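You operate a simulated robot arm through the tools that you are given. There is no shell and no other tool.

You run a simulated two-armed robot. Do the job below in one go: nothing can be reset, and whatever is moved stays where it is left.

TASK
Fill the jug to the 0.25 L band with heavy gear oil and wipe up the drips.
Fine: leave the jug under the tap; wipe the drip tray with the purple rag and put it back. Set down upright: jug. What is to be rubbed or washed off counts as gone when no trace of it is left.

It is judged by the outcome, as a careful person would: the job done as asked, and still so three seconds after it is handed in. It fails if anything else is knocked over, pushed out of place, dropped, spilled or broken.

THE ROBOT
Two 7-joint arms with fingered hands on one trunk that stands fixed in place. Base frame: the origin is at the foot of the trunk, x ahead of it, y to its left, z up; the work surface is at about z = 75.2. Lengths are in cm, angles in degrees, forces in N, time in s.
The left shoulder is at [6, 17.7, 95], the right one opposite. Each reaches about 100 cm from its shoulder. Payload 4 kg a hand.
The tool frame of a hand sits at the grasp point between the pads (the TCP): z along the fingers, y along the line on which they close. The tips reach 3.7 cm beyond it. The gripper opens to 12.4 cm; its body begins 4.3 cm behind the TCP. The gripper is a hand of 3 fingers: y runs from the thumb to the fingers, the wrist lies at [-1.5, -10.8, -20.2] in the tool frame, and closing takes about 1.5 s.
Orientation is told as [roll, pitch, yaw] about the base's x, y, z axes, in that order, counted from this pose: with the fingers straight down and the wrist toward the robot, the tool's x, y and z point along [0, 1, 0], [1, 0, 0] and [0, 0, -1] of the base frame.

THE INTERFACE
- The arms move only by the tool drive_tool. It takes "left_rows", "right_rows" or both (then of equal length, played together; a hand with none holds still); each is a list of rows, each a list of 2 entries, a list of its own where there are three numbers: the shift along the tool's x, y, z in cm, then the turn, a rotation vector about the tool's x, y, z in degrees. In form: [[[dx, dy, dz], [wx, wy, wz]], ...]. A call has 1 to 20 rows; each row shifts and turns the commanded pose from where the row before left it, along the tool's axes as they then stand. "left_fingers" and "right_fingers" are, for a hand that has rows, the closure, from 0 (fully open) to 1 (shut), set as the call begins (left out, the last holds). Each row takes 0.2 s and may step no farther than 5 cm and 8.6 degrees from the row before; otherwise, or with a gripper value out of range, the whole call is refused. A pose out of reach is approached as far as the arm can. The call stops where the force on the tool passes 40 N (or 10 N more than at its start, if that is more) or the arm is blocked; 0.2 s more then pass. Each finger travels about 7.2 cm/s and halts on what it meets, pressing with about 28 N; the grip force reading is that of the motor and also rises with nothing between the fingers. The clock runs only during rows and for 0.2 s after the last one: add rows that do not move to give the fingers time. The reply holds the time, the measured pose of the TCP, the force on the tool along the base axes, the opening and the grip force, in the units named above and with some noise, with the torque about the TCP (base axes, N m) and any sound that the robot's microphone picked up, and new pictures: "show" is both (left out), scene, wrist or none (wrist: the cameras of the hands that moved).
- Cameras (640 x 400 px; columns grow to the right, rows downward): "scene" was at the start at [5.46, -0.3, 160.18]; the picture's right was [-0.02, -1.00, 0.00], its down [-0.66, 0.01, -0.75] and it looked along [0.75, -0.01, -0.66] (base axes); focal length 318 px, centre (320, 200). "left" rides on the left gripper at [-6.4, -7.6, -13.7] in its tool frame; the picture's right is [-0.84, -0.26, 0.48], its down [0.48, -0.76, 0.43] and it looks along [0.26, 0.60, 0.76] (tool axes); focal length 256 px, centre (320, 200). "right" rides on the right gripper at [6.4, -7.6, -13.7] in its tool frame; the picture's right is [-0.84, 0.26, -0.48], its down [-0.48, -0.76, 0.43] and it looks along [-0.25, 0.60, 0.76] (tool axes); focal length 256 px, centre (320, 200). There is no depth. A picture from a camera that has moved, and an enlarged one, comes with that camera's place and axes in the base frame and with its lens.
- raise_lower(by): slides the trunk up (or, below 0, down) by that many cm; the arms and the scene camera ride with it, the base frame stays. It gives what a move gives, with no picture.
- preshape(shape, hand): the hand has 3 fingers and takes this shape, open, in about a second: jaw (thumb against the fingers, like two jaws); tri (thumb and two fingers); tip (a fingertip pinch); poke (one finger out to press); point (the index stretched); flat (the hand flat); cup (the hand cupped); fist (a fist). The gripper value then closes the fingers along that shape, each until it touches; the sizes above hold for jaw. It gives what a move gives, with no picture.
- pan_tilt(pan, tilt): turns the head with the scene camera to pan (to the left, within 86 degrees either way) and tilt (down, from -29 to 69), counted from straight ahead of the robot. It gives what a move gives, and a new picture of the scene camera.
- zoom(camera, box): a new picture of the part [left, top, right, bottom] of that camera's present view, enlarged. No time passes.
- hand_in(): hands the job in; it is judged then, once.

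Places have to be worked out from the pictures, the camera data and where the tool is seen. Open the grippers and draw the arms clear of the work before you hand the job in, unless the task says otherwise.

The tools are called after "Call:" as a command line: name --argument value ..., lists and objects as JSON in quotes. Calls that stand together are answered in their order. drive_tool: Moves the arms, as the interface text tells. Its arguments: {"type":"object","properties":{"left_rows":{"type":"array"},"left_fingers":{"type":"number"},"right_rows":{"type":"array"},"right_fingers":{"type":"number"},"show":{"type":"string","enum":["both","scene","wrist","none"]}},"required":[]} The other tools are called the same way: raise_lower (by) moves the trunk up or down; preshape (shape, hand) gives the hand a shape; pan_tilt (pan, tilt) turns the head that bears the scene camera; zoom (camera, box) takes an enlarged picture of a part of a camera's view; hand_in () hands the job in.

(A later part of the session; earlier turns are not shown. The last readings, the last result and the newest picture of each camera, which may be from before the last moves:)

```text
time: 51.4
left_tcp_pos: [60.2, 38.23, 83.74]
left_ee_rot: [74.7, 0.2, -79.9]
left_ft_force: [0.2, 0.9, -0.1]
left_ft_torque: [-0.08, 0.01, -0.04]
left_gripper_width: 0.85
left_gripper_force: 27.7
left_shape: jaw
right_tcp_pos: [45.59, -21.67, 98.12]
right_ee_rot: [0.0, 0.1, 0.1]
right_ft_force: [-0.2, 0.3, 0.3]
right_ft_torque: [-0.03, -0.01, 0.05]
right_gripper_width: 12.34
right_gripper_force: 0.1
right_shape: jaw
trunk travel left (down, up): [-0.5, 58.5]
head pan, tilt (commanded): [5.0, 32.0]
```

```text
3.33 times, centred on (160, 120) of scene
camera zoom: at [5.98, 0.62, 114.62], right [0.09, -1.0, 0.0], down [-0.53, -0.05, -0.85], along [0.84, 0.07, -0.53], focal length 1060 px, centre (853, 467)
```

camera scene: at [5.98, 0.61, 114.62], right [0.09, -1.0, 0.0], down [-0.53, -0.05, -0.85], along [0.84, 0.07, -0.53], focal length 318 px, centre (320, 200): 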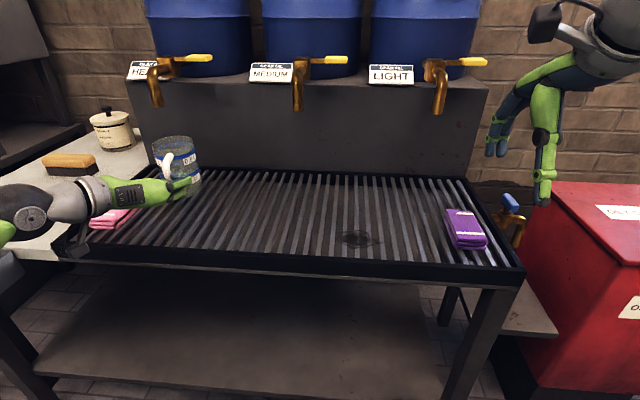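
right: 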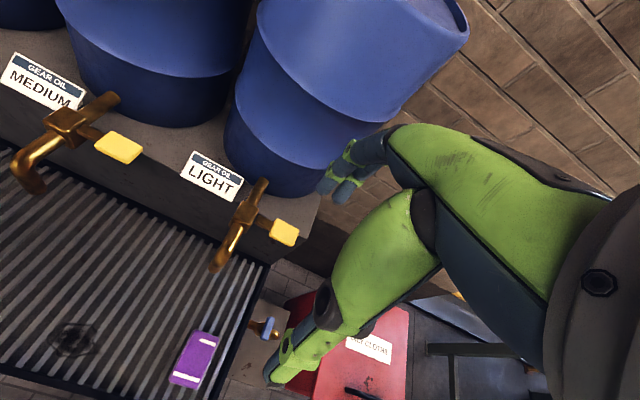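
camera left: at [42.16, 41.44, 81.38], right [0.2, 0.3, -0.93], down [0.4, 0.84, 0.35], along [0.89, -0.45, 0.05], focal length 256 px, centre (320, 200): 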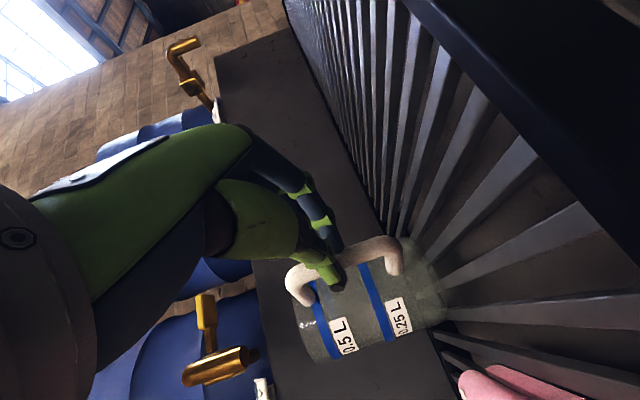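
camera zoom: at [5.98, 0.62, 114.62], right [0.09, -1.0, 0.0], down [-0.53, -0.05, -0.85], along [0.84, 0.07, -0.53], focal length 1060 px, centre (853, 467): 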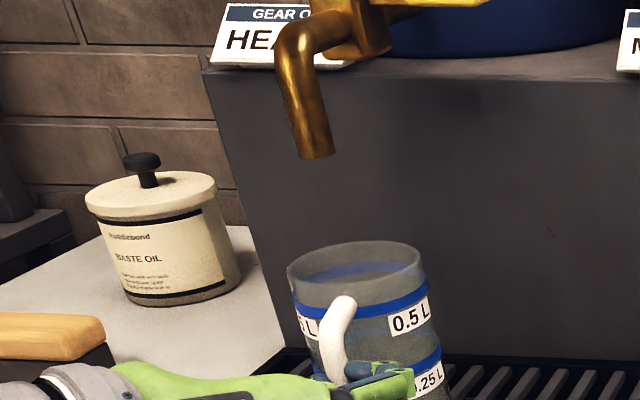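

Triangulating two camera heights gives the spout at (71.4, 41.2, 95.7); the jug axis is ≈(70.5, 40.3). I nudge (0.5, 0.7) more, then release and back off.

Call:
drive_tool --left_rows '[[[0.16, -0.6, 0.59], [0, 0, 0]], [[0, 0, 0], [0, 0, 0]]]' --show "none"

Call:
drive_tool --left_rows '[[[0, 0, 0], [0, 0, 0]], [[0, 0, 0], [0, 0, 0]], [[0, 0, 0], [0, 0, 0]], [[0, 0, 0], [0, 0, 0]]]' --left_fingers 0.6 --show "none"

Call:
drive_tool --left_rows '[[[0, 0, -1.5], [0, 0, 0]], [[0, 0, -2.5], [0, 0, 0]], [[0, 0, -3], [0, 0, 0]], [[0, 0, -3], [0, 0, 0]]]' --show "both"

Call:
zoom --camera "scene" --box '[80, 60, 240, 180]'

```text
time: 52.0
left_tcp_pos: [60.73, 39.16, 83.94]
left_ee_rot: [74.8, 0.1, -79.9]
left_ft_force: [0.3, 0.4, -1.1]
left_ft_torque: [-0.06, -0.01, -0.05]
left_gripper_width: 0.85
left_gripper_force: 28.0
left_shape: jaw
right_tcp_pos: [45.54, -21.62, 98.09]
right_ee_rot: [0.0, -0.1, 0.0]
right_ft_force: [0.5, 0.2, 0.2]
right_ft_torque: [0.03, 0.0, -0.03]
right_gripper_width: 12.38
right_gripper_force: 0.1
right_shape: jaw
trunk travel left (down, up): [-0.5, 58.5]
head pan, tilt (commanded): [5.0, 32.0]
```

```text
time: 53.0
left_tcp_pos: [60.69, 39.04, 83.9]
left_ee_rot: [74.8, 0.0, -79.9]
left_ft_force: [0.6, -0.6, -0.1]
left_ft_torque: [0.01, 0.03, -0.01]
left_gripper_width: 4.93
left_gripper_force: 0.0
left_shape: jaw
right_tcp_pos: [45.65, -21.69, 98.1]
right_ee_rot: [0.0, 0.0, 0.0]
right_ft_force: [0.1, -0.4, 0.3]
right_ft_torque: [-0.02, 0.0, 0.03]
right_gripper_width: 12.35
right_gripper_force: 0.0
right_shape: jaw
trunk travel left (down, up): [-0.5, 58.5]
head pan, tilt (commanded): [5.0, 32.0]
```

```text
time: 54.0
left_tcp_pos: [51.27, 37.27, 86.34]
left_ee_rot: [74.7, 0.0, -79.9]
left_ft_force: [0.8, 0.0, -0.7]
left_ft_torque: [-0.02, 0.02, 0.01]
left_gripper_width: 4.94
left_gripper_force: 0.0
left_shape: jaw
right_tcp_pos: [45.56, -21.63, 98.14]
right_ee_rot: [0.0, 0.0, -0.1]
right_ft_force: [0.2, -0.2, 0.2]
right_ft_torque: [-0.01, 0.06, 0.01]
right_gripper_width: 12.38
right_gripper_force: 0.1
right_shape: jaw
trunk travel left (down, up): [-0.5, 58.5]
head pan, tilt (commanded): [5.0, 32.0]
camera scene: at [6.0, 0.62, 114.62], right [0.09, -1.0, 0.0], down [-0.53, -0.05, -0.85], along [0.84, 0.07, -0.53], focal length 318 px, centre (320, 200)
camera left: at [35.3, 42.03, 83.9], right [0.2, 0.3, -0.93], down [0.4, 0.84, 0.35], along [0.89, -0.45, 0.05], focal length 256 px, centre (320, 200)
```

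scene: 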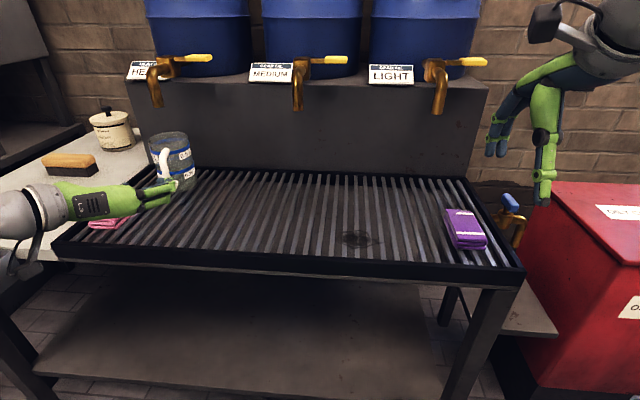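
left: 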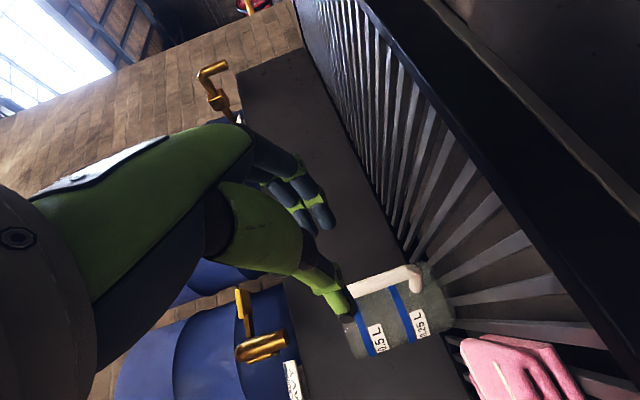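

```text
3.33 times, centred on (160, 120) of scene
camera zoom: at [6.0, 0.62, 114.62], right [0.09, -1.0, 0.0], down [-0.53, -0.05, -0.85], along [0.84, 0.07, -0.53], focal length 1060 px, centre (853, 467)
```

zoom: 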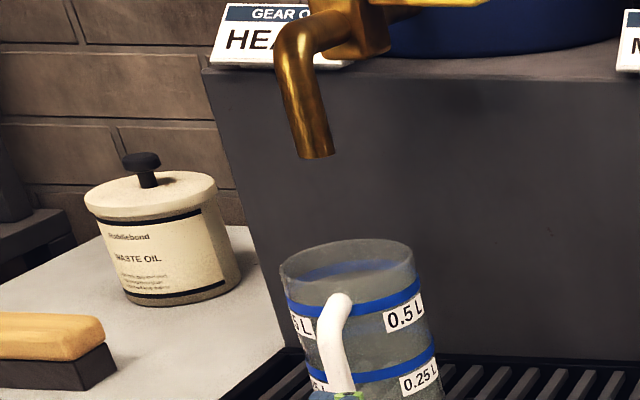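

The jug now stands with its mouth centred under the heavy spout (drop point within ~1 cm of centre). Next I examine the heavy tap's lever closely.

Call:
zoom --camera "scene" --box '[130, 30, 230, 110]'

Call:
zoom --camera "left" --box '[200, 270, 330, 380]'

Call:
zoom --camera "left" --box '[170, 40, 270, 130]'

```text
5.00 times, centred on (180, 70) of scene
camera zoom: at [6.0, 0.62, 114.62], right [0.09, -1.0, 0.0], down [-0.53, -0.05, -0.85], along [0.84, 0.07, -0.53], focal length 1590 px, centre (1020, 850)
```

zoom: 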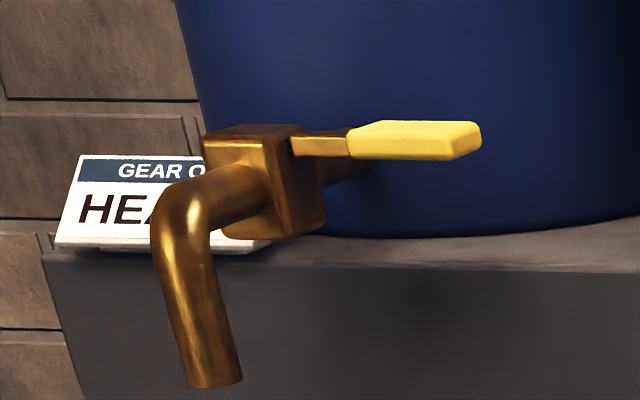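

```text
3.64 times, centred on (265, 325) of left
camera zoom: at [35.3, 42.03, 83.9], right [0.2, 0.3, -0.93], down [0.4, 0.84, 0.35], along [0.89, -0.45, 0.05], focal length 931 px, centre (520, -254)
```

zoom: 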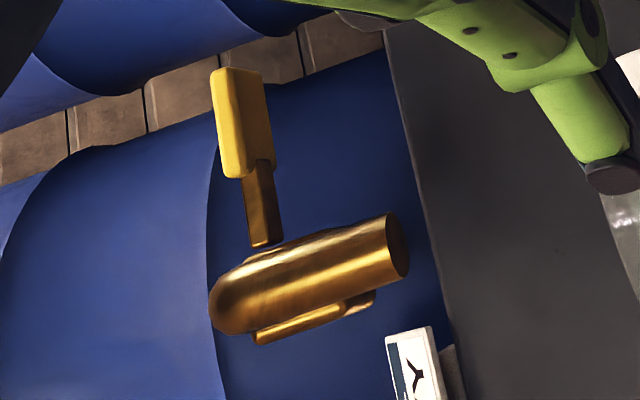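

```text
4.44 times, centred on (220, 85) of left
camera zoom: at [35.3, 42.03, 83.9], right [0.2, 0.3, -0.93], down [0.4, 0.84, 0.35], along [0.89, -0.45, 0.05], focal length 1138 px, centre (764, 711)
```

zoom: 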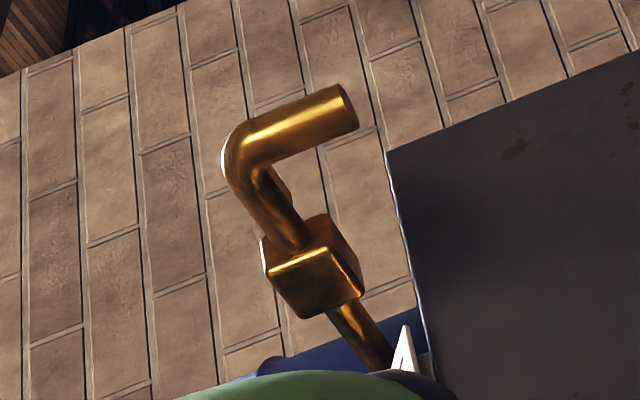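

The paddle is at about (79.5, 34, 104), a flat plate in front of the shelf with good clearance behind it (drum front ≈ x 92). I'll work it from above with the left hand, so I raise the trunk again in two steps.

Call:
raise_lower --by 20

Call:
raise_lower --by 25

Call:
pan_tilt --pan 12 --tilt 40

```text
time: 56.2
left_tcp_pos: [51.3, 37.32, 106.32]
left_ee_rot: [74.8, 0.0, -79.9]
left_ft_force: [0.0, 0.0, -0.8]
left_ft_torque: [0.01, 0.0, 0.01]
left_gripper_width: 4.96
left_gripper_force: 0.0
left_shape: jaw
right_tcp_pos: [45.55, -21.69, 118.07]
right_ee_rot: [-0.1, 0.1, 0.0]
right_ft_force: [-0.4, -0.7, -0.2]
right_ft_torque: [0.01, 0.0, -0.04]
right_gripper_width: 12.36
right_gripper_force: 0.0
right_shape: jaw
trunk travel left (down, up): [-20.5, 38.5]
head pan, tilt (commanded): [5.0, 32.0]
```

```text
time: 58.8
left_tcp_pos: [51.37, 37.42, 131.25]
left_ee_rot: [74.7, 0.1, -79.9]
left_ft_force: [0.3, -0.9, -0.2]
left_ft_torque: [0.02, 0.02, -0.03]
left_gripper_width: 4.94
left_gripper_force: 0.0
left_shape: jaw
right_tcp_pos: [45.52, -21.59, 143.15]
right_ee_rot: [0.0, 0.1, -0.1]
right_ft_force: [0.0, -0.4, 0.1]
right_ft_torque: [0.01, -0.03, 0.0]
right_gripper_width: 12.35
right_gripper_force: 0.0
right_shape: jaw
trunk travel left (down, up): [-45.5, 13.5]
head pan, tilt (commanded): [5.0, 32.0]
```

```text
time: 59.5
left_tcp_pos: [51.24, 37.38, 131.24]
left_ee_rot: [74.8, 0.1, -79.9]
left_ft_force: [-0.2, -0.7, -0.4]
left_ft_torque: [0.0, -0.01, 0.0]
left_gripper_width: 4.94
left_gripper_force: 0.0
left_shape: jaw
right_tcp_pos: [45.51, -21.69, 143.04]
right_ee_rot: [0.0, 0.0, 0.1]
right_ft_force: [-0.1, 0.1, 0.3]
right_ft_torque: [-0.02, -0.01, 0.02]
right_gripper_width: 12.38
right_gripper_force: 0.1
right_shape: jaw
trunk travel left (down, up): [-45.5, 13.5]
head pan, tilt (commanded): [12.0, 40.0]
camera scene: at [5.38, 1.6, 158.4], right [0.21, -0.98, 0.0], down [-0.63, -0.13, -0.77], along [0.75, 0.16, -0.64], focal length 318 px, centre (320, 200)
```

scene: 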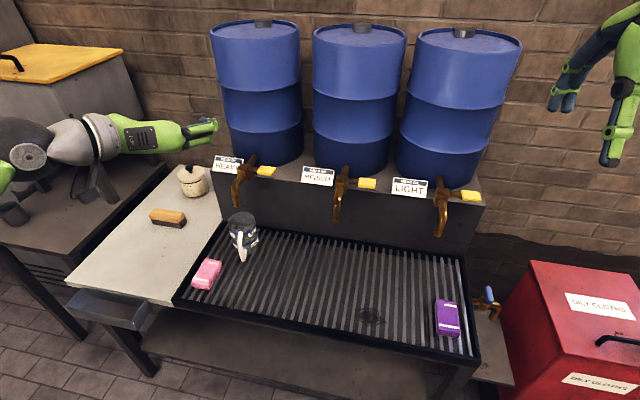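

A clear view. I zoom on the tap and jug to refine the lever position and check the alignment from above.

Call:
zoom --camera "scene" --box '[190, 140, 310, 270]'

```text
3.08 times, centred on (250, 205) of scene
camera zoom: at [5.38, 1.6, 158.4], right [0.21, -0.98, 0.0], down [-0.63, -0.13, -0.77], along [0.75, 0.16, -0.64], focal length 978 px, centre (535, 185)
```

zoom: 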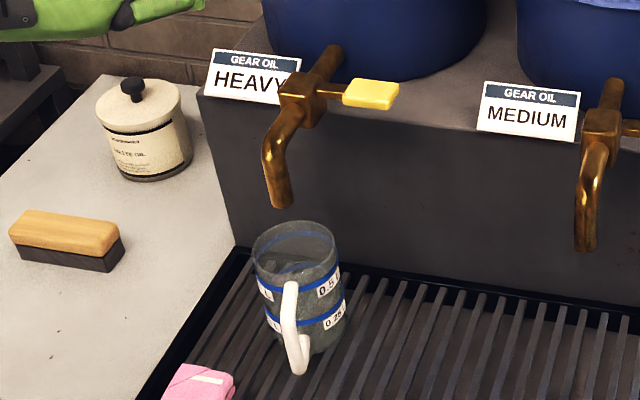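

The jug axis (≈72, 41.4) matches the spout (71.4, 41.3). I turn the left hand fingers-down (home orientation) at this safe height.

Call:
drive_tool --left_rows '[[[0, 0, 0], [0, -8.3, 0]], [[0, 0, 0], [0, -8.3, 0]], [[0, 0, 0], [0, -8.3, 0]], [[0, 0, 0], [0, -8.3, 0]], [[0, 0, 0], [0, -8.3, 0]], [[0, 0, 0], [0, -8.3, 0]], [[0, 0, 0], [0, -8.3, 0]], [[0, 0, 0], [0, -8.3, 0]], [[0, 0, 0], [0, -8.3, 0]], [[0, 0, 0], [0, 0, -8]], [[0, 0, 0], [0, 0, -8]], [[0, 0, 0], [0, 0, -8]], [[0, 0, 0], [0, 0, -8]], [[0, 0, 0], [0, 0, -8]], [[0, 0, 0], [0, 0, -8]], [[0, 0, 0], [0, 0, -8]], [[0, 0, 0], [0, 0, -8]], [[0, 0, 0], [0, 0, -8]], [[0, 0, 0], [0, 0, -8]]]' --show "scene"

```text
time: 63.5
left_tcp_pos: [51.33, 37.37, 131.31]
left_ee_rot: [0.2, 0.0, 0.2]
left_ft_force: [-0.1, 0.1, -1.0]
left_ft_torque: [0.03, -0.04, 0.02]
left_gripper_width: 4.95
left_gripper_force: 0.1
left_shape: jaw
right_tcp_pos: [45.53, -21.5, 143.14]
right_ee_rot: [0.1, 0.0, 0.0]
right_ft_force: [0.6, 0.0, -0.2]
right_ft_torque: [0.02, 0.0, 0.0]
right_gripper_width: 12.35
right_gripper_force: 0.0
right_shape: jaw
trunk travel left (down, up): [-45.5, 13.5]
head pan, tilt (commanded): [12.0, 40.0]
camera scene: at [5.37, 1.58, 158.4], right [0.21, -0.98, 0.0], down [-0.63, -0.13, -0.77], along [0.75, 0.16, -0.64], focal length 318 px, centre (320, 200)
```

scene: 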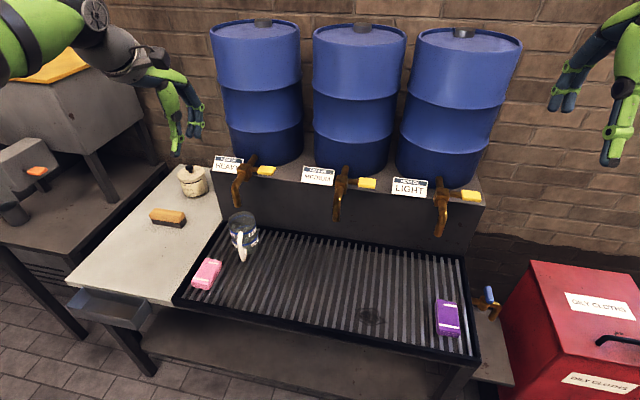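

The left hand is vertical now. I raise the trunk 10 cm for reach and then move over the heavy paddle at about (79, 33.7), stopping above it.

Call:
raise_lower --by 10

Call:
drive_tool --left_rows '[[[-0.53, 3.96, 2.5], [0, 0, 0]], [[-0.53, 3.96, 2.5], [0, 0, 0]], [[-0.53, 3.96, 2.5], [0, 0, 0]], [[-0.53, 3.96, 2.5], [0, 0, 0]], [[-0.53, 3.96, 2.5], [0, 0, 0]], [[-0.53, 3.96, 2.5], [0, 0, 0]], [[-0.53, 3.96, 2.5], [0, 0, 0]], [[0, 0, 3.5], [0, 0, 0]], [[0, 0, 3.0], [0, 0, 0]]]' --left_fingers 0.45 --show "both"

```text
time: 64.8
left_tcp_pos: [51.19, 37.43, 141.35]
left_ee_rot: [0.2, -0.2, 0.1]
left_ft_force: [0.2, -0.6, 0.1]
left_ft_torque: [-0.01, 0.0, -0.05]
left_gripper_width: 4.97
left_gripper_force: 0.1
left_shape: jaw
right_tcp_pos: [45.57, -21.63, 153.13]
right_ee_rot: [0.0, 0.0, 0.0]
right_ft_force: [-0.3, -0.4, 0.7]
right_ft_torque: [-0.02, -0.04, 0.0]
right_gripper_width: 12.38
right_gripper_force: 0.1
right_shape: jaw
trunk travel left (down, up): [-55.5, 3.5]
head pan, tilt (commanded): [12.0, 40.0]
```

```text
time: 66.8
left_tcp_pos: [79.26, 34.0, 117.09]
left_ee_rot: [0.1, 0.0, 0.1]
left_ft_force: [0.0, 0.7, -0.6]
left_ft_torque: [-0.01, 0.03, 0.0]
left_gripper_width: 6.77
left_gripper_force: 0.0
left_shape: jaw
right_tcp_pos: [45.71, -21.53, 153.21]
right_ee_rot: [0.0, 0.1, 0.0]
right_ft_force: [-0.2, -0.6, 0.6]
right_ft_torque: [0.0, 0.0, -0.02]
right_gripper_width: 12.36
right_gripper_force: 0.0
right_shape: jaw
trunk travel left (down, up): [-55.5, 3.5]
head pan, tilt (commanded): [12.0, 40.0]
camera scene: at [5.49, 1.62, 168.4], right [0.21, -0.98, 0.0], down [-0.63, -0.13, -0.77], along [0.75, 0.16, -0.64], focal length 318 px, centre (320, 200)
camera left: at [71.48, 27.57, 130.93], right [-0.25, -0.84, -0.48], down [-0.76, 0.48, -0.43], along [0.6, 0.26, -0.76], focal length 256 px, centre (320, 200)
```

scene: 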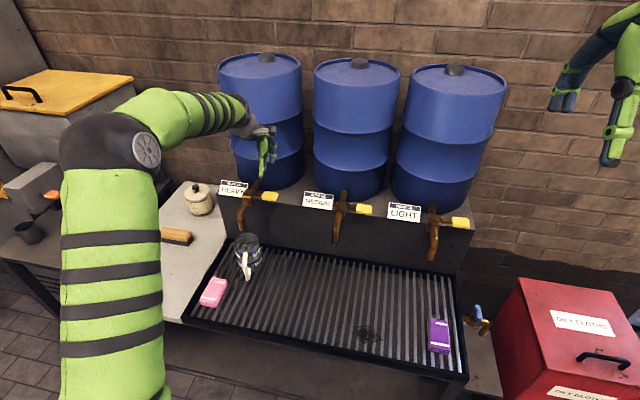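
left: 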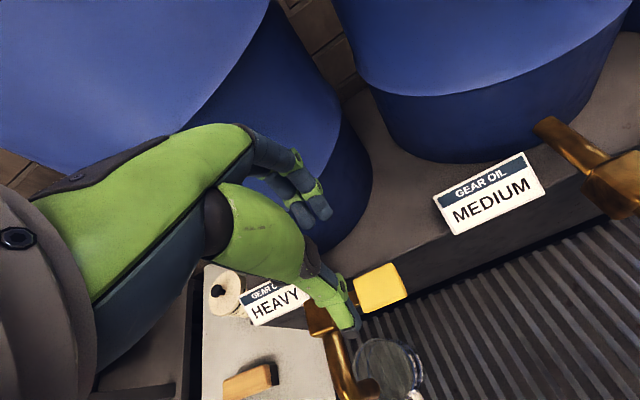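

The hand is right above the paddle (centre ≈ (78.8, 33.4, 104)). I descend so that the thumb tip is in front of the paddle and the fingers behind it.

Call:
drive_tool --left_rows '[[[-0.25, -0.2, 2.5], [0, 0, 0]], [[-0.25, -0.2, 2.5], [0, 0, 0]], [[0, 0, 2.5], [0, 0, 0]], [[0, 0, 2.5], [0, 0, 0]]]' --show "both"

Call:
zoom --camera "left" --box '[220, 160, 460, 400]'

Call:
zoom --camera "scene" --box '[200, 110, 320, 210]'

```text
time: 67.8
left_tcp_pos: [78.66, 33.51, 107.23]
left_ee_rot: [0.0, -0.1, 0.1]
left_ft_force: [-0.5, 0.5, -0.7]
left_ft_torque: [0.01, 0.0, -0.02]
left_gripper_width: 6.78
left_gripper_force: 0.1
left_shape: jaw
right_tcp_pos: [45.63, -21.63, 153.19]
right_ee_rot: [0.1, 0.0, 0.0]
right_ft_force: [-0.1, -0.4, 0.1]
right_ft_torque: [-0.02, 0.03, 0.02]
right_gripper_width: 12.39
right_gripper_force: 0.1
right_shape: jaw
trunk travel left (down, up): [-55.5, 3.5]
head pan, tilt (commanded): [12.0, 40.0]
camera scene: at [5.41, 1.62, 168.4], right [0.21, -0.98, 0.0], down [-0.63, -0.13, -0.77], along [0.75, 0.16, -0.64], focal length 318 px, centre (320, 200)
camera left: at [71.04, 26.97, 121.06], right [-0.25, -0.84, -0.48], down [-0.76, 0.48, -0.43], along [0.6, 0.26, -0.76], focal length 256 px, centre (320, 200)
```

scene: 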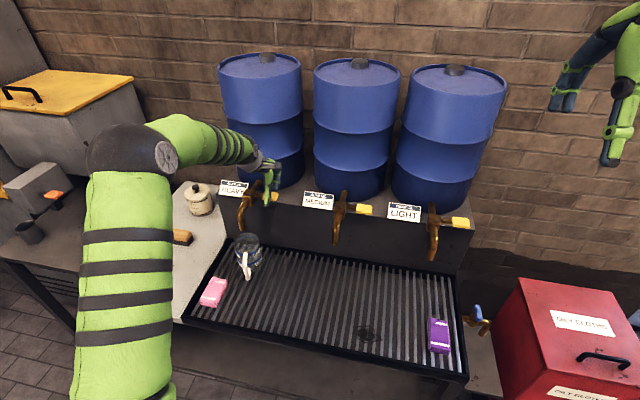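
left: 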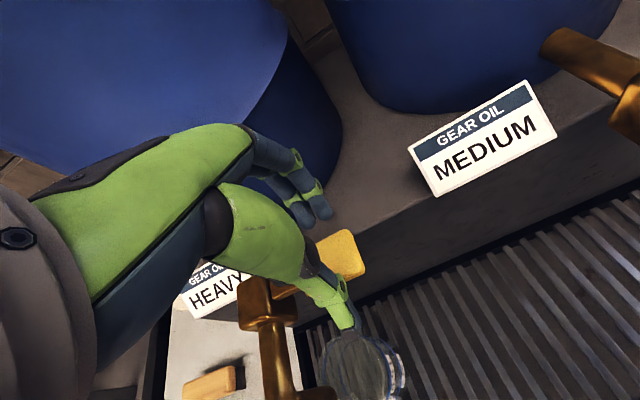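

```text
1.67 times, centred on (340, 280) of left
camera zoom: at [71.04, 26.97, 121.06], right [-0.25, -0.84, -0.48], down [-0.76, 0.48, -0.43], along [0.6, 0.26, -0.76], focal length 427 px, centre (287, 67)
```

zoom: 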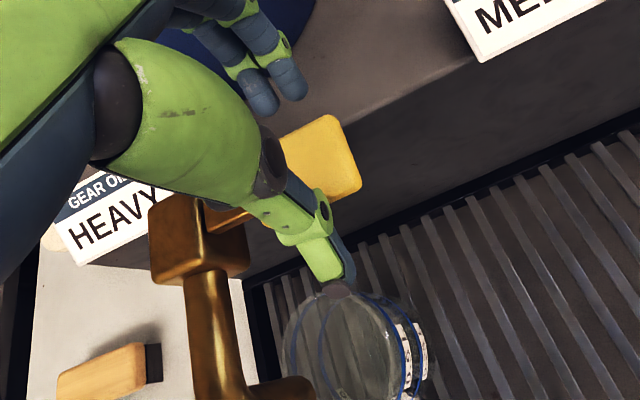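

```text
4.00 times, centred on (260, 160) of scene
camera zoom: at [5.41, 1.62, 168.4], right [0.21, -0.98, 0.0], down [-0.63, -0.13, -0.77], along [0.75, 0.16, -0.64], focal length 1272 px, centre (560, 360)
```

zoom: 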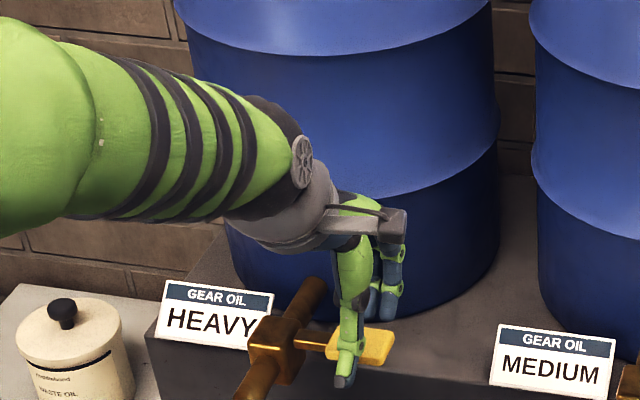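

The thumb is in front of the paddle and the fingers behind it. I lower 0.8 cm and gently pull 2.5 cm toward me to probe if the lever swings about a vertical axis.

Call:
drive_tool --left_rows '[[[0, 0, 0.8], [0, 0, 0]], [[0, -0.8, 0], [0, 0, 0]], [[0, -0.8, 0], [0, 0, 0]], [[0, -0.8, 0], [0, 0, 0]]]' --show "none"

Call:
zoom --camera "left" --box '[220, 160, 460, 400]'

Call:
zoom --camera "scene" --box '[200, 140, 320, 280]'

```text
time: 68.8
left_tcp_pos: [76.41, 33.26, 106.66]
left_ee_rot: [0.1, -0.3, 0.2]
left_ft_force: [9.1, 0.1, 1.2]
left_ft_torque: [0.01, -0.32, 0.05]
left_gripper_width: 7.33
left_gripper_force: 0.0
left_shape: jaw
right_tcp_pos: [45.62, -21.66, 153.16]
right_ee_rot: [0.0, 0.0, 0.0]
right_ft_force: [-0.1, -0.6, -0.3]
right_ft_torque: [-0.03, 0.02, 0.0]
right_gripper_width: 12.38
right_gripper_force: 0.0
right_shape: jaw
trunk travel left (down, up): [-55.5, 3.5]
head pan, tilt (commanded): [12.0, 40.0]
```

```text
1.67 times, centred on (340, 280) of left
camera zoom: at [68.72, 26.85, 120.39], right [-0.25, -0.84, -0.48], down [-0.76, 0.48, -0.44], along [0.6, 0.26, -0.76], focal length 427 px, centre (287, 67)
```

zoom: 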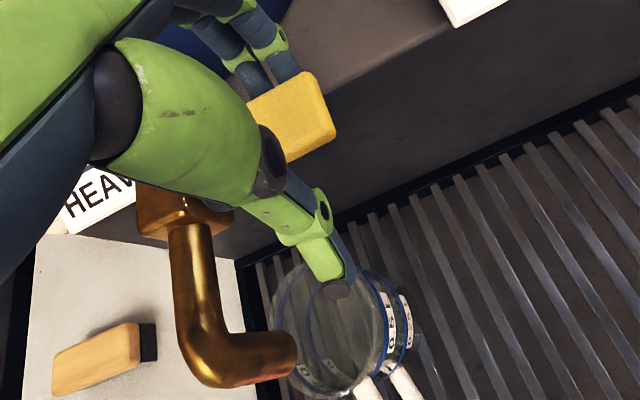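

```text
2.86 times, centred on (260, 210) of scene
camera zoom: at [5.5, 1.6, 168.4], right [0.21, -0.98, 0.0], down [-0.63, -0.13, -0.77], along [0.75, 0.16, -0.64], focal length 908 px, centre (491, 171)
```

zoom: 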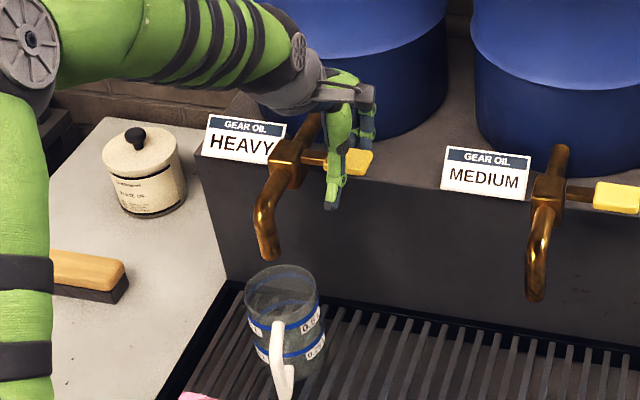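

The fingers press the paddle's back with 9 N but the lever doesn't swing toward me. I'll recentre and grip the paddle, then test vertical motion.

Call:
drive_tool --left_rows '[[[0, 1.0, 0], [0, 0, 0]], [[0, 1.0, 0], [0, 0, 0]], [[0, 0, 0], [0, 0, 0]]]' --show "none"

Call:
drive_tool --left_rows '[[[0, 0, 0], [0, 0, 0]], [[0, 0, 0], [0, 0, 0]], [[0, 0, 0], [0, 0, 0]], [[0, 0, 0], [0, 0, 0]], [[0, 0, 0], [0, 0, 0]]]' --left_fingers 1 --show "none"

Call:
zoom --camera "left" --box '[220, 160, 460, 400]'

Call:
zoom --camera "scene" --box '[210, 150, 310, 230]'

```text
time: 69.6
left_tcp_pos: [78.24, 33.47, 106.48]
left_ee_rot: [0.1, 0.0, 0.2]
left_ft_force: [0.2, 0.2, -0.1]
left_ft_torque: [-0.03, 0.01, 0.03]
left_gripper_width: 6.87
left_gripper_force: 0.0
left_shape: jaw
right_tcp_pos: [45.52, -21.65, 153.19]
right_ee_rot: [0.0, 0.1, 0.0]
right_ft_force: [0.3, -1.2, 0.0]
right_ft_torque: [0.02, 0.0, -0.02]
right_gripper_width: 12.34
right_gripper_force: 0.0
right_shape: jaw
trunk travel left (down, up): [-55.5, 3.5]
head pan, tilt (commanded): [12.0, 40.0]
```

```text
time: 70.8
left_tcp_pos: [78.37, 33.49, 106.59]
left_ee_rot: [0.1, -0.1, 0.1]
left_ft_force: [-3.4, -0.4, 1.7]
left_ft_torque: [0.0, -0.05, 0.01]
left_gripper_width: 3.85
left_gripper_force: 28.1
left_shape: jaw
right_tcp_pos: [45.55, -21.67, 153.21]
right_ee_rot: [0.0, 0.0, 0.0]
right_ft_force: [0.4, -0.8, 0.2]
right_ft_torque: [0.01, 0.02, -0.02]
right_gripper_width: 12.36
right_gripper_force: 0.0
right_shape: jaw
trunk travel left (down, up): [-55.5, 3.5]
head pan, tilt (commanded): [12.0, 40.0]
```

```text
1.67 times, centred on (340, 280) of left
camera zoom: at [70.65, 26.85, 120.33], right [-0.25, -0.84, -0.48], down [-0.76, 0.48, -0.43], along [0.6, 0.26, -0.76], focal length 427 px, centre (287, 67)
```

zoom: 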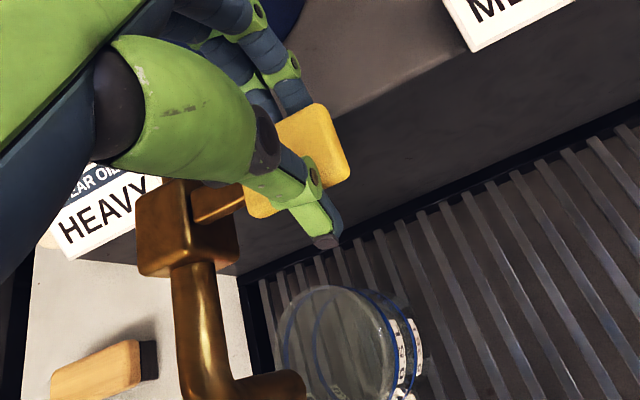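

```text
5.00 times, centred on (260, 190) of scene
camera zoom: at [5.33, 1.59, 168.4], right [0.21, -0.98, 0.0], down [-0.63, -0.13, -0.77], along [0.75, 0.16, -0.64], focal length 1590 px, centre (620, 250)
```

zoom: 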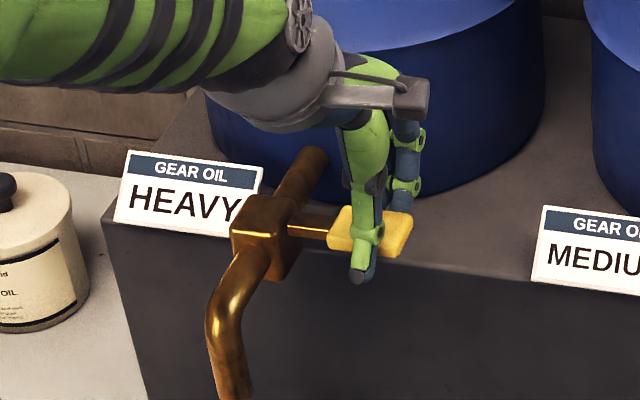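

The paddle is gripped (3.85 cm wide, 28 N). I press down 1 cm in small steps to see if the lever yields.

Call:
drive_tool --left_rows '[[[0, 0, 0.5], [0, 0, 0]], [[0, 0, 0.5], [0, 0, 0]]]' --show "none"

Call:
zoom --camera "scene" --box '[210, 150, 310, 290]'

Call:
zoom --camera "left" --box '[220, 160, 460, 400]'

```text
time: 71.4
left_tcp_pos: [78.26, 33.38, 105.6]
left_ee_rot: [0.1, -0.3, 0.2]
left_ft_force: [-0.7, 3.0, 6.5]
left_ft_torque: [0.24, -0.13, 0.1]
left_gripper_width: 3.85
left_gripper_force: 28.2
left_shape: jaw
right_tcp_pos: [45.54, -21.5, 153.07]
right_ee_rot: [-0.1, 0.1, 0.1]
right_ft_force: [0.3, -0.7, -0.1]
right_ft_torque: [0.04, -0.03, 0.04]
right_gripper_width: 12.34
right_gripper_force: 0.2
right_shape: jaw
trunk travel left (down, up): [-55.5, 3.5]
head pan, tilt (commanded): [12.0, 40.0]
```

```text
2.86 times, centred on (260, 220) of scene
camera zoom: at [5.29, 1.6, 168.41], right [0.21, -0.98, 0.0], down [-0.63, -0.13, -0.77], along [0.75, 0.16, -0.64], focal length 908 px, centre (491, 143)
```

zoom: 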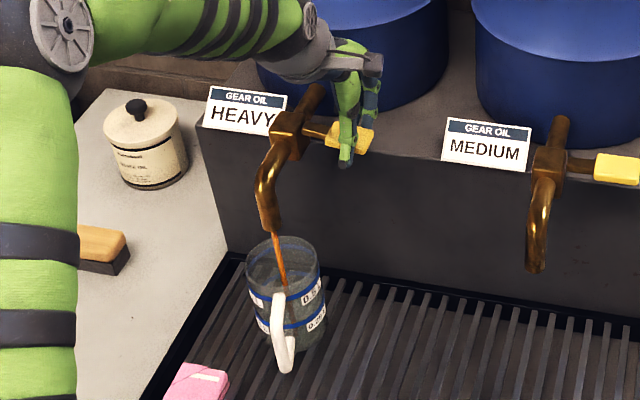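

```text
1.67 times, centred on (340, 280) of left
camera zoom: at [70.63, 26.86, 119.39], right [-0.25, -0.84, -0.48], down [-0.76, 0.48, -0.44], along [0.6, 0.26, -0.76], focal length 427 px, centre (287, 67)
```

zoom: 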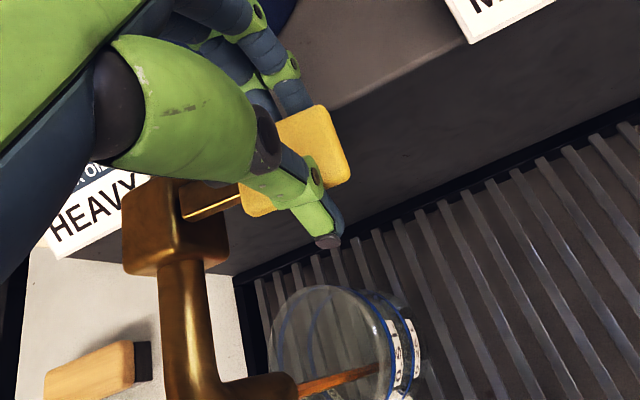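

Pressing down opens the tap: oil streams into the jug. I hold and watch the level in short steps.

Call:
drive_tool --left_rows '[[[0, 0, 0], [0, 0, 0]], [[0, 0, 0], [0, 0, 0]]]' --show "none"

Call:
zoom --camera "scene" --box '[215, 210, 295, 290]'

```text
time: 72.0
left_tcp_pos: [78.29, 33.45, 105.54]
left_ee_rot: [0.1, -0.1, 0.2]
left_ft_force: [-0.7, 4.8, 7.5]
left_ft_torque: [0.28, -0.18, 0.13]
left_gripper_width: 3.87
left_gripper_force: 27.8
left_shape: jaw
right_tcp_pos: [45.57, -21.65, 153.3]
right_ee_rot: [-0.1, 0.0, 0.1]
right_ft_force: [0.7, -0.4, 0.6]
right_ft_torque: [-0.02, -0.01, 0.02]
right_gripper_width: 12.36
right_gripper_force: 0.0
right_shape: jaw
trunk travel left (down, up): [-55.5, 3.5]
head pan, tilt (commanded): [12.0, 40.0]
```

```text
5.00 times, centred on (255, 250) of scene
camera zoom: at [5.31, 1.62, 168.4], right [0.21, -0.98, 0.0], down [-0.63, -0.13, -0.77], along [0.75, 0.16, -0.64], focal length 1590 px, centre (645, -50)
```

zoom: 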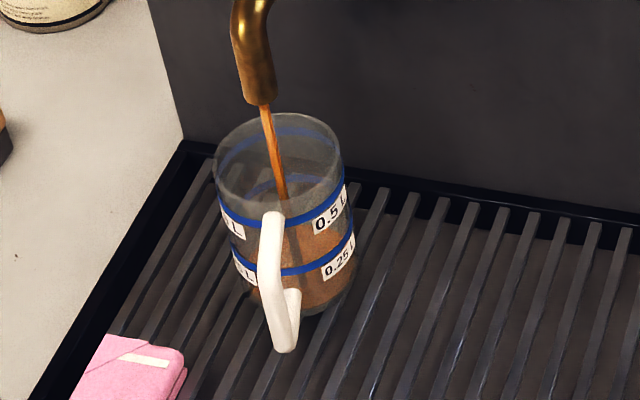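

I see brown through the wall already; time is paused, so I zoom in more to judge the level.

Call:
zoom --camera "scene" --box '[235, 225, 275, 275]'

Call:
zoom --camera "left" --box '[300, 280, 420, 400]'

```text
8.00 times, centred on (255, 250) of scene
camera zoom: at [5.31, 1.62, 168.4], right [0.21, -0.98, 0.0], down [-0.63, -0.13, -0.77], along [0.75, 0.16, -0.64], focal length 2543 px, centre (840, -200)
```

zoom: 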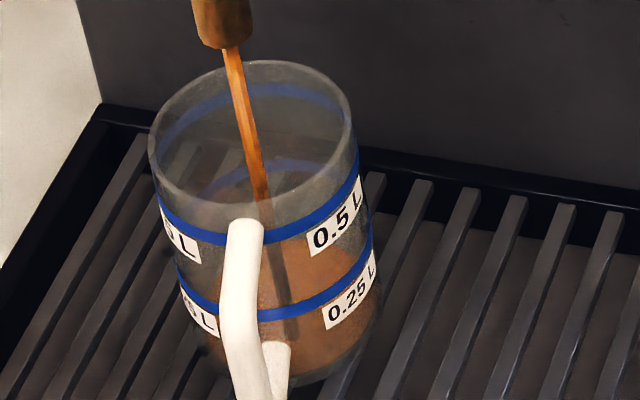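

```text
3.33 times, centred on (360, 340) of left
camera zoom: at [70.64, 26.86, 119.34], right [-0.25, -0.84, -0.48], down [-0.76, 0.48, -0.44], along [0.6, 0.26, -0.76], focal length 853 px, centre (187, -267)
```

zoom: 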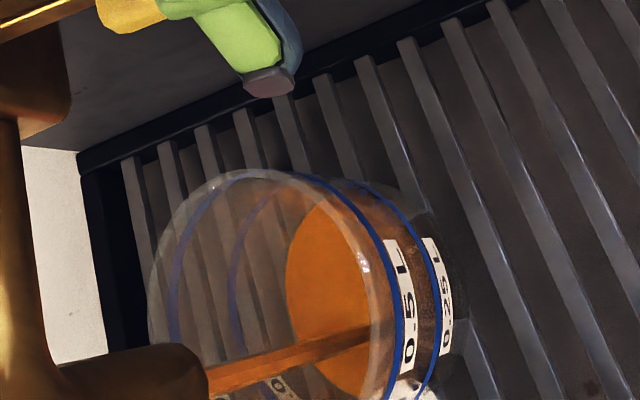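

The stream runs all the way down to the base, so only about 1 cm of oil is in so far. I hold for another ~0.8 s.

Call:
drive_tool --left_rows '[[[0, 0, 0], [0, 0, 0]], [[0, 0, 0], [0, 0, 0]], [[0, 0, 0], [0, 0, 0]]]' --show "none"

Call:
zoom --camera "scene" --box '[235, 225, 275, 275]'

Call:
zoom --camera "left" --box '[300, 280, 420, 400]'

```text
time: 72.8
left_tcp_pos: [78.28, 33.5, 105.45]
left_ee_rot: [0.1, -0.1, 0.0]
left_ft_force: [0.2, 4.6, 7.4]
left_ft_torque: [0.32, -0.2, 0.1]
left_gripper_width: 3.87
left_gripper_force: 28.1
left_shape: jaw
right_tcp_pos: [45.5, -21.6, 153.25]
right_ee_rot: [0.1, -0.1, 0.0]
right_ft_force: [0.8, 0.6, -0.3]
right_ft_torque: [0.01, -0.04, 0.04]
right_gripper_width: 12.37
right_gripper_force: 0.0
right_shape: jaw
trunk travel left (down, up): [-55.5, 3.5]
head pan, tilt (commanded): [12.0, 40.0]
```

```text
8.00 times, centred on (255, 250) of scene
camera zoom: at [5.31, 1.63, 168.4], right [0.21, -0.98, 0.0], down [-0.63, -0.13, -0.77], along [0.75, 0.16, -0.64], focal length 2543 px, centre (840, -200)
```

zoom: 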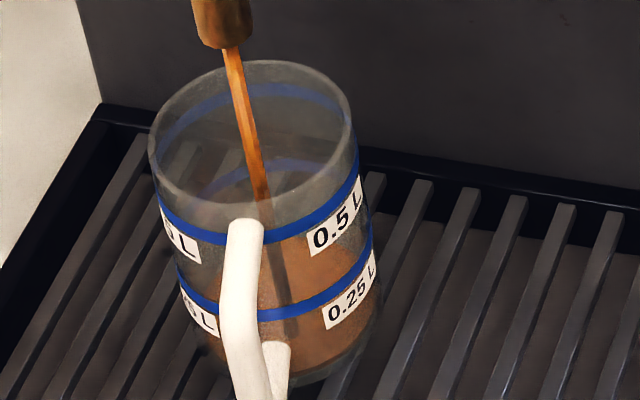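

```text
3.33 times, centred on (360, 340) of left
camera zoom: at [70.64, 26.85, 119.33], right [-0.25, -0.84, -0.48], down [-0.76, 0.48, -0.44], along [0.6, 0.26, -0.76], focal length 853 px, centre (187, -267)
```

zoom: 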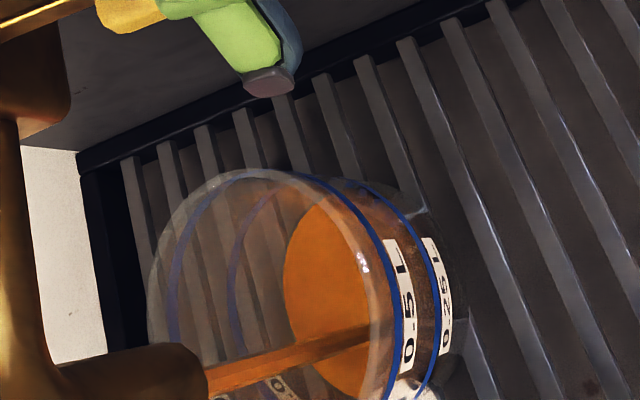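

The level rises slowly (~0.3 cm in 0.8 s), which is good for control. I hold for 2 s more and check again.

Call:
drive_tool --left_rows '[[[0, 0, 0], [0, 0, 0]], [[0, 0, 0], [0, 0, 0]], [[0, 0, 0], [0, 0, 0]], [[0, 0, 0], [0, 0, 0]], [[0, 0, 0], [0, 0, 0]], [[0, 0, 0], [0, 0, 0]], [[0, 0, 0], [0, 0, 0]], [[0, 0, 0], [0, 0, 0]], [[0, 0, 0], [0, 0, 0]]]' --show "none"

Call:
zoom --camera "scene" --box '[235, 225, 275, 275]'

Call:
zoom --camera "left" --box '[300, 280, 420, 400]'

```text
time: 74.8
left_tcp_pos: [78.28, 33.34, 105.57]
left_ee_rot: [0.1, -0.1, 0.1]
left_ft_force: [1.3, 6.6, 8.3]
left_ft_torque: [0.36, -0.22, 0.13]
left_gripper_width: 3.86
left_gripper_force: 28.0
left_shape: jaw
right_tcp_pos: [45.55, -21.64, 153.21]
right_ee_rot: [0.0, -0.1, -0.1]
right_ft_force: [0.1, -0.5, 0.2]
right_ft_torque: [-0.01, -0.01, -0.02]
right_gripper_width: 12.36
right_gripper_force: 0.1
right_shape: jaw
trunk travel left (down, up): [-55.5, 3.5]
head pan, tilt (commanded): [12.0, 40.0]
```

```text
8.00 times, centred on (255, 250) of scene
camera zoom: at [5.31, 1.64, 168.4], right [0.21, -0.98, 0.0], down [-0.63, -0.13, -0.77], along [0.75, 0.16, -0.64], focal length 2543 px, centre (840, -200)
```

zoom: 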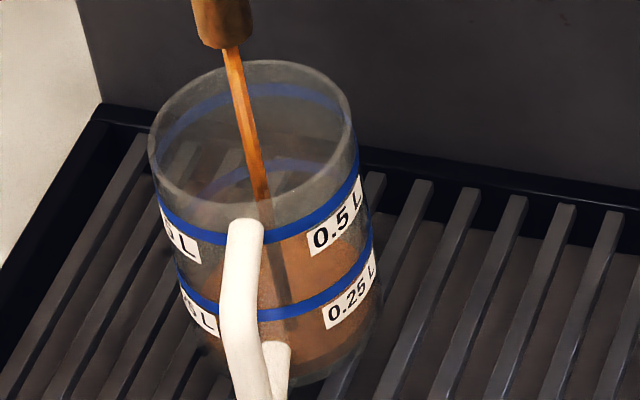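

```text
3.33 times, centred on (360, 340) of left
camera zoom: at [70.63, 26.85, 119.32], right [-0.25, -0.84, -0.48], down [-0.76, 0.48, -0.44], along [0.6, 0.26, -0.76], focal length 853 px, centre (187, -267)
```

zoom: 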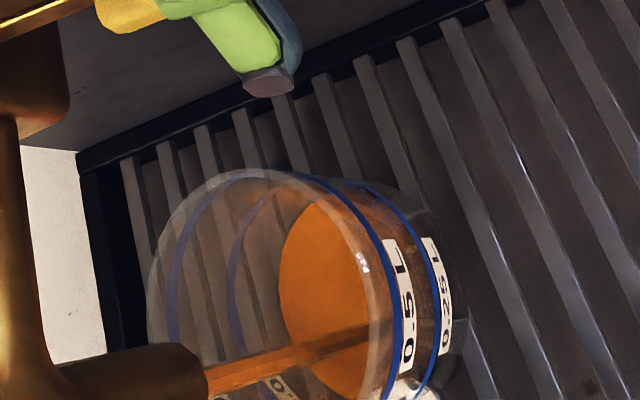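

The rate is about 0.2 cm/s; the 0.25 L band is still far, so I hold for a longer 4 s stretch.

Call:
drive_tool --left_rows '[[[0, 0, 0], [0, 0, 0]], [[0, 0, 0], [0, 0, 0]], [[0, 0, 0], [0, 0, 0]], [[0, 0, 0], [0, 0, 0]], [[0, 0, 0], [0, 0, 0]], [[0, 0, 0], [0, 0, 0]], [[0, 0, 0], [0, 0, 0]], [[0, 0, 0], [0, 0, 0]], [[0, 0, 0], [0, 0, 0]], [[0, 0, 0], [0, 0, 0]], [[0, 0, 0], [0, 0, 0]], [[0, 0, 0], [0, 0, 0]], [[0, 0, 0], [0, 0, 0]], [[0, 0, 0], [0, 0, 0]], [[0, 0, 0], [0, 0, 0]], [[0, 0, 0], [0, 0, 0]], [[0, 0, 0], [0, 0, 0]], [[0, 0, 0], [0, 0, 0]], [[0, 0, 0], [0, 0, 0]], [[0, 0, 0], [0, 0, 0]]]' --show "none"

Call:
zoom --camera "scene" --box '[235, 225, 275, 275]'

Call:
zoom --camera "left" --box '[300, 280, 420, 400]'

```text
time: 79.0
left_tcp_pos: [78.25, 33.31, 105.51]
left_ee_rot: [0.0, -0.1, 0.0]
left_ft_force: [1.2, 6.6, 7.8]
left_ft_torque: [0.31, -0.23, 0.15]
left_gripper_width: 3.86
left_gripper_force: 28.2
left_shape: jaw
right_tcp_pos: [45.59, -21.62, 153.11]
right_ee_rot: [-0.1, 0.0, 0.0]
right_ft_force: [0.4, 0.6, 0.1]
right_ft_torque: [0.02, -0.01, 0.0]
right_gripper_width: 12.38
right_gripper_force: 0.1
right_shape: jaw
trunk travel left (down, up): [-55.5, 3.5]
head pan, tilt (commanded): [12.0, 40.0]
```

```text
8.00 times, centred on (255, 250) of scene
camera zoom: at [5.31, 1.64, 168.4], right [0.21, -0.98, 0.0], down [-0.63, -0.13, -0.77], along [0.75, 0.16, -0.64], focal length 2543 px, centre (840, -200)
```

zoom: 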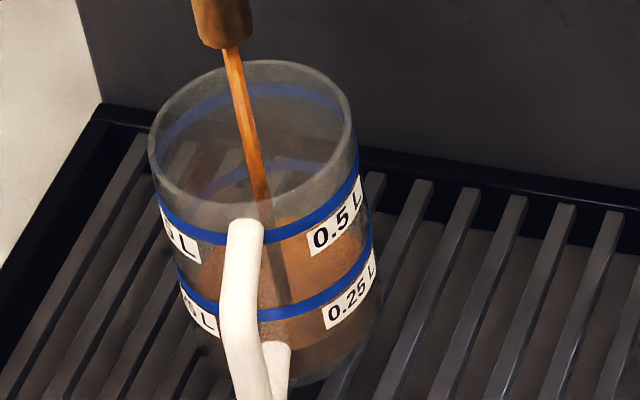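

```text
3.33 times, centred on (360, 340) of left
camera zoom: at [70.63, 26.85, 119.32], right [-0.25, -0.84, -0.48], down [-0.76, 0.48, -0.44], along [0.6, 0.26, -0.76], focal length 853 px, centre (187, -267)
```

zoom: 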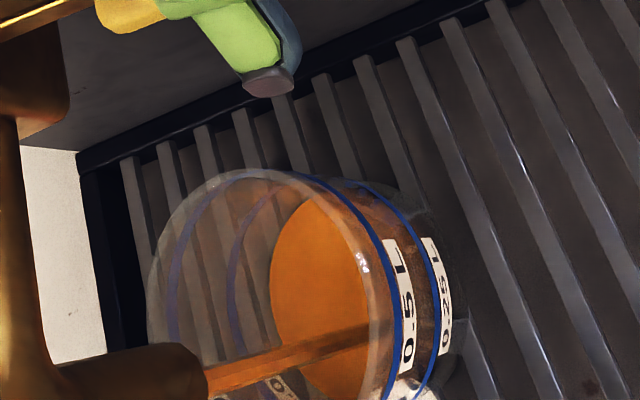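

The oil edge moved steadily (2.1 px/s toward the band's arc, ~37 px to go). I hold two more 4 s stretches with a check between.

Call:
drive_tool --left_rows '[[[0, 0, 0], [0, 0, 0]], [[0, 0, 0], [0, 0, 0]], [[0, 0, 0], [0, 0, 0]], [[0, 0, 0], [0, 0, 0]], [[0, 0, 0], [0, 0, 0]], [[0, 0, 0], [0, 0, 0]], [[0, 0, 0], [0, 0, 0]], [[0, 0, 0], [0, 0, 0]], [[0, 0, 0], [0, 0, 0]], [[0, 0, 0], [0, 0, 0]], [[0, 0, 0], [0, 0, 0]], [[0, 0, 0], [0, 0, 0]], [[0, 0, 0], [0, 0, 0]], [[0, 0, 0], [0, 0, 0]], [[0, 0, 0], [0, 0, 0]], [[0, 0, 0], [0, 0, 0]], [[0, 0, 0], [0, 0, 0]], [[0, 0, 0], [0, 0, 0]], [[0, 0, 0], [0, 0, 0]], [[0, 0, 0], [0, 0, 0]]]' --show "none"

Call:
zoom --camera "left" --box '[300, 280, 420, 400]'

Call:
zoom --camera "scene" --box '[235, 225, 275, 275]'

```text
time: 83.2
left_tcp_pos: [78.24, 33.38, 105.54]
left_ee_rot: [0.1, -0.1, 0.2]
left_ft_force: [0.0, 7.3, 7.7]
left_ft_torque: [0.35, -0.23, 0.18]
left_gripper_width: 3.89
left_gripper_force: 27.9
left_shape: jaw
right_tcp_pos: [45.61, -21.59, 153.16]
right_ee_rot: [0.0, 0.1, 0.0]
right_ft_force: [-0.2, 0.2, -0.6]
right_ft_torque: [-0.02, 0.03, 0.0]
right_gripper_width: 12.38
right_gripper_force: 0.0
right_shape: jaw
trunk travel left (down, up): [-55.5, 3.5]
head pan, tilt (commanded): [12.0, 40.0]
```

```text
3.33 times, centred on (360, 340) of left
camera zoom: at [70.63, 26.85, 119.32], right [-0.25, -0.84, -0.48], down [-0.76, 0.48, -0.44], along [0.6, 0.26, -0.76], focal length 853 px, centre (187, -267)
```

zoom: 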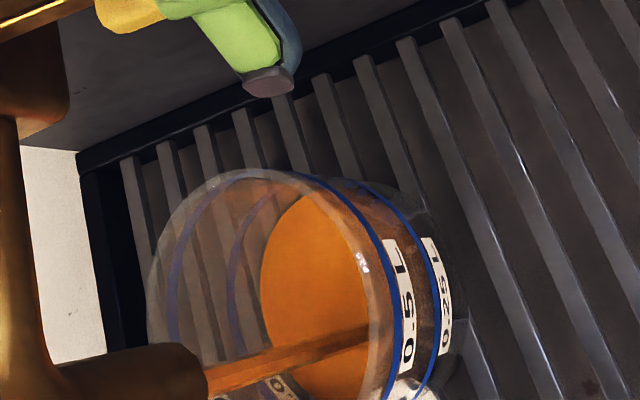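

```text
8.00 times, centred on (255, 250) of scene
camera zoom: at [5.31, 1.64, 168.4], right [0.21, -0.98, 0.0], down [-0.63, -0.13, -0.77], along [0.75, 0.16, -0.64], focal length 2543 px, centre (840, -200)
```

zoom: 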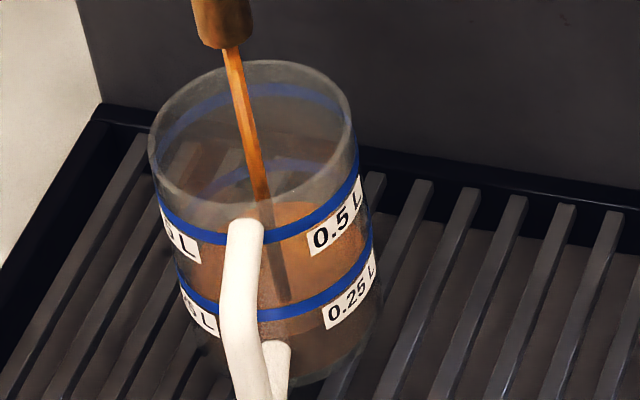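

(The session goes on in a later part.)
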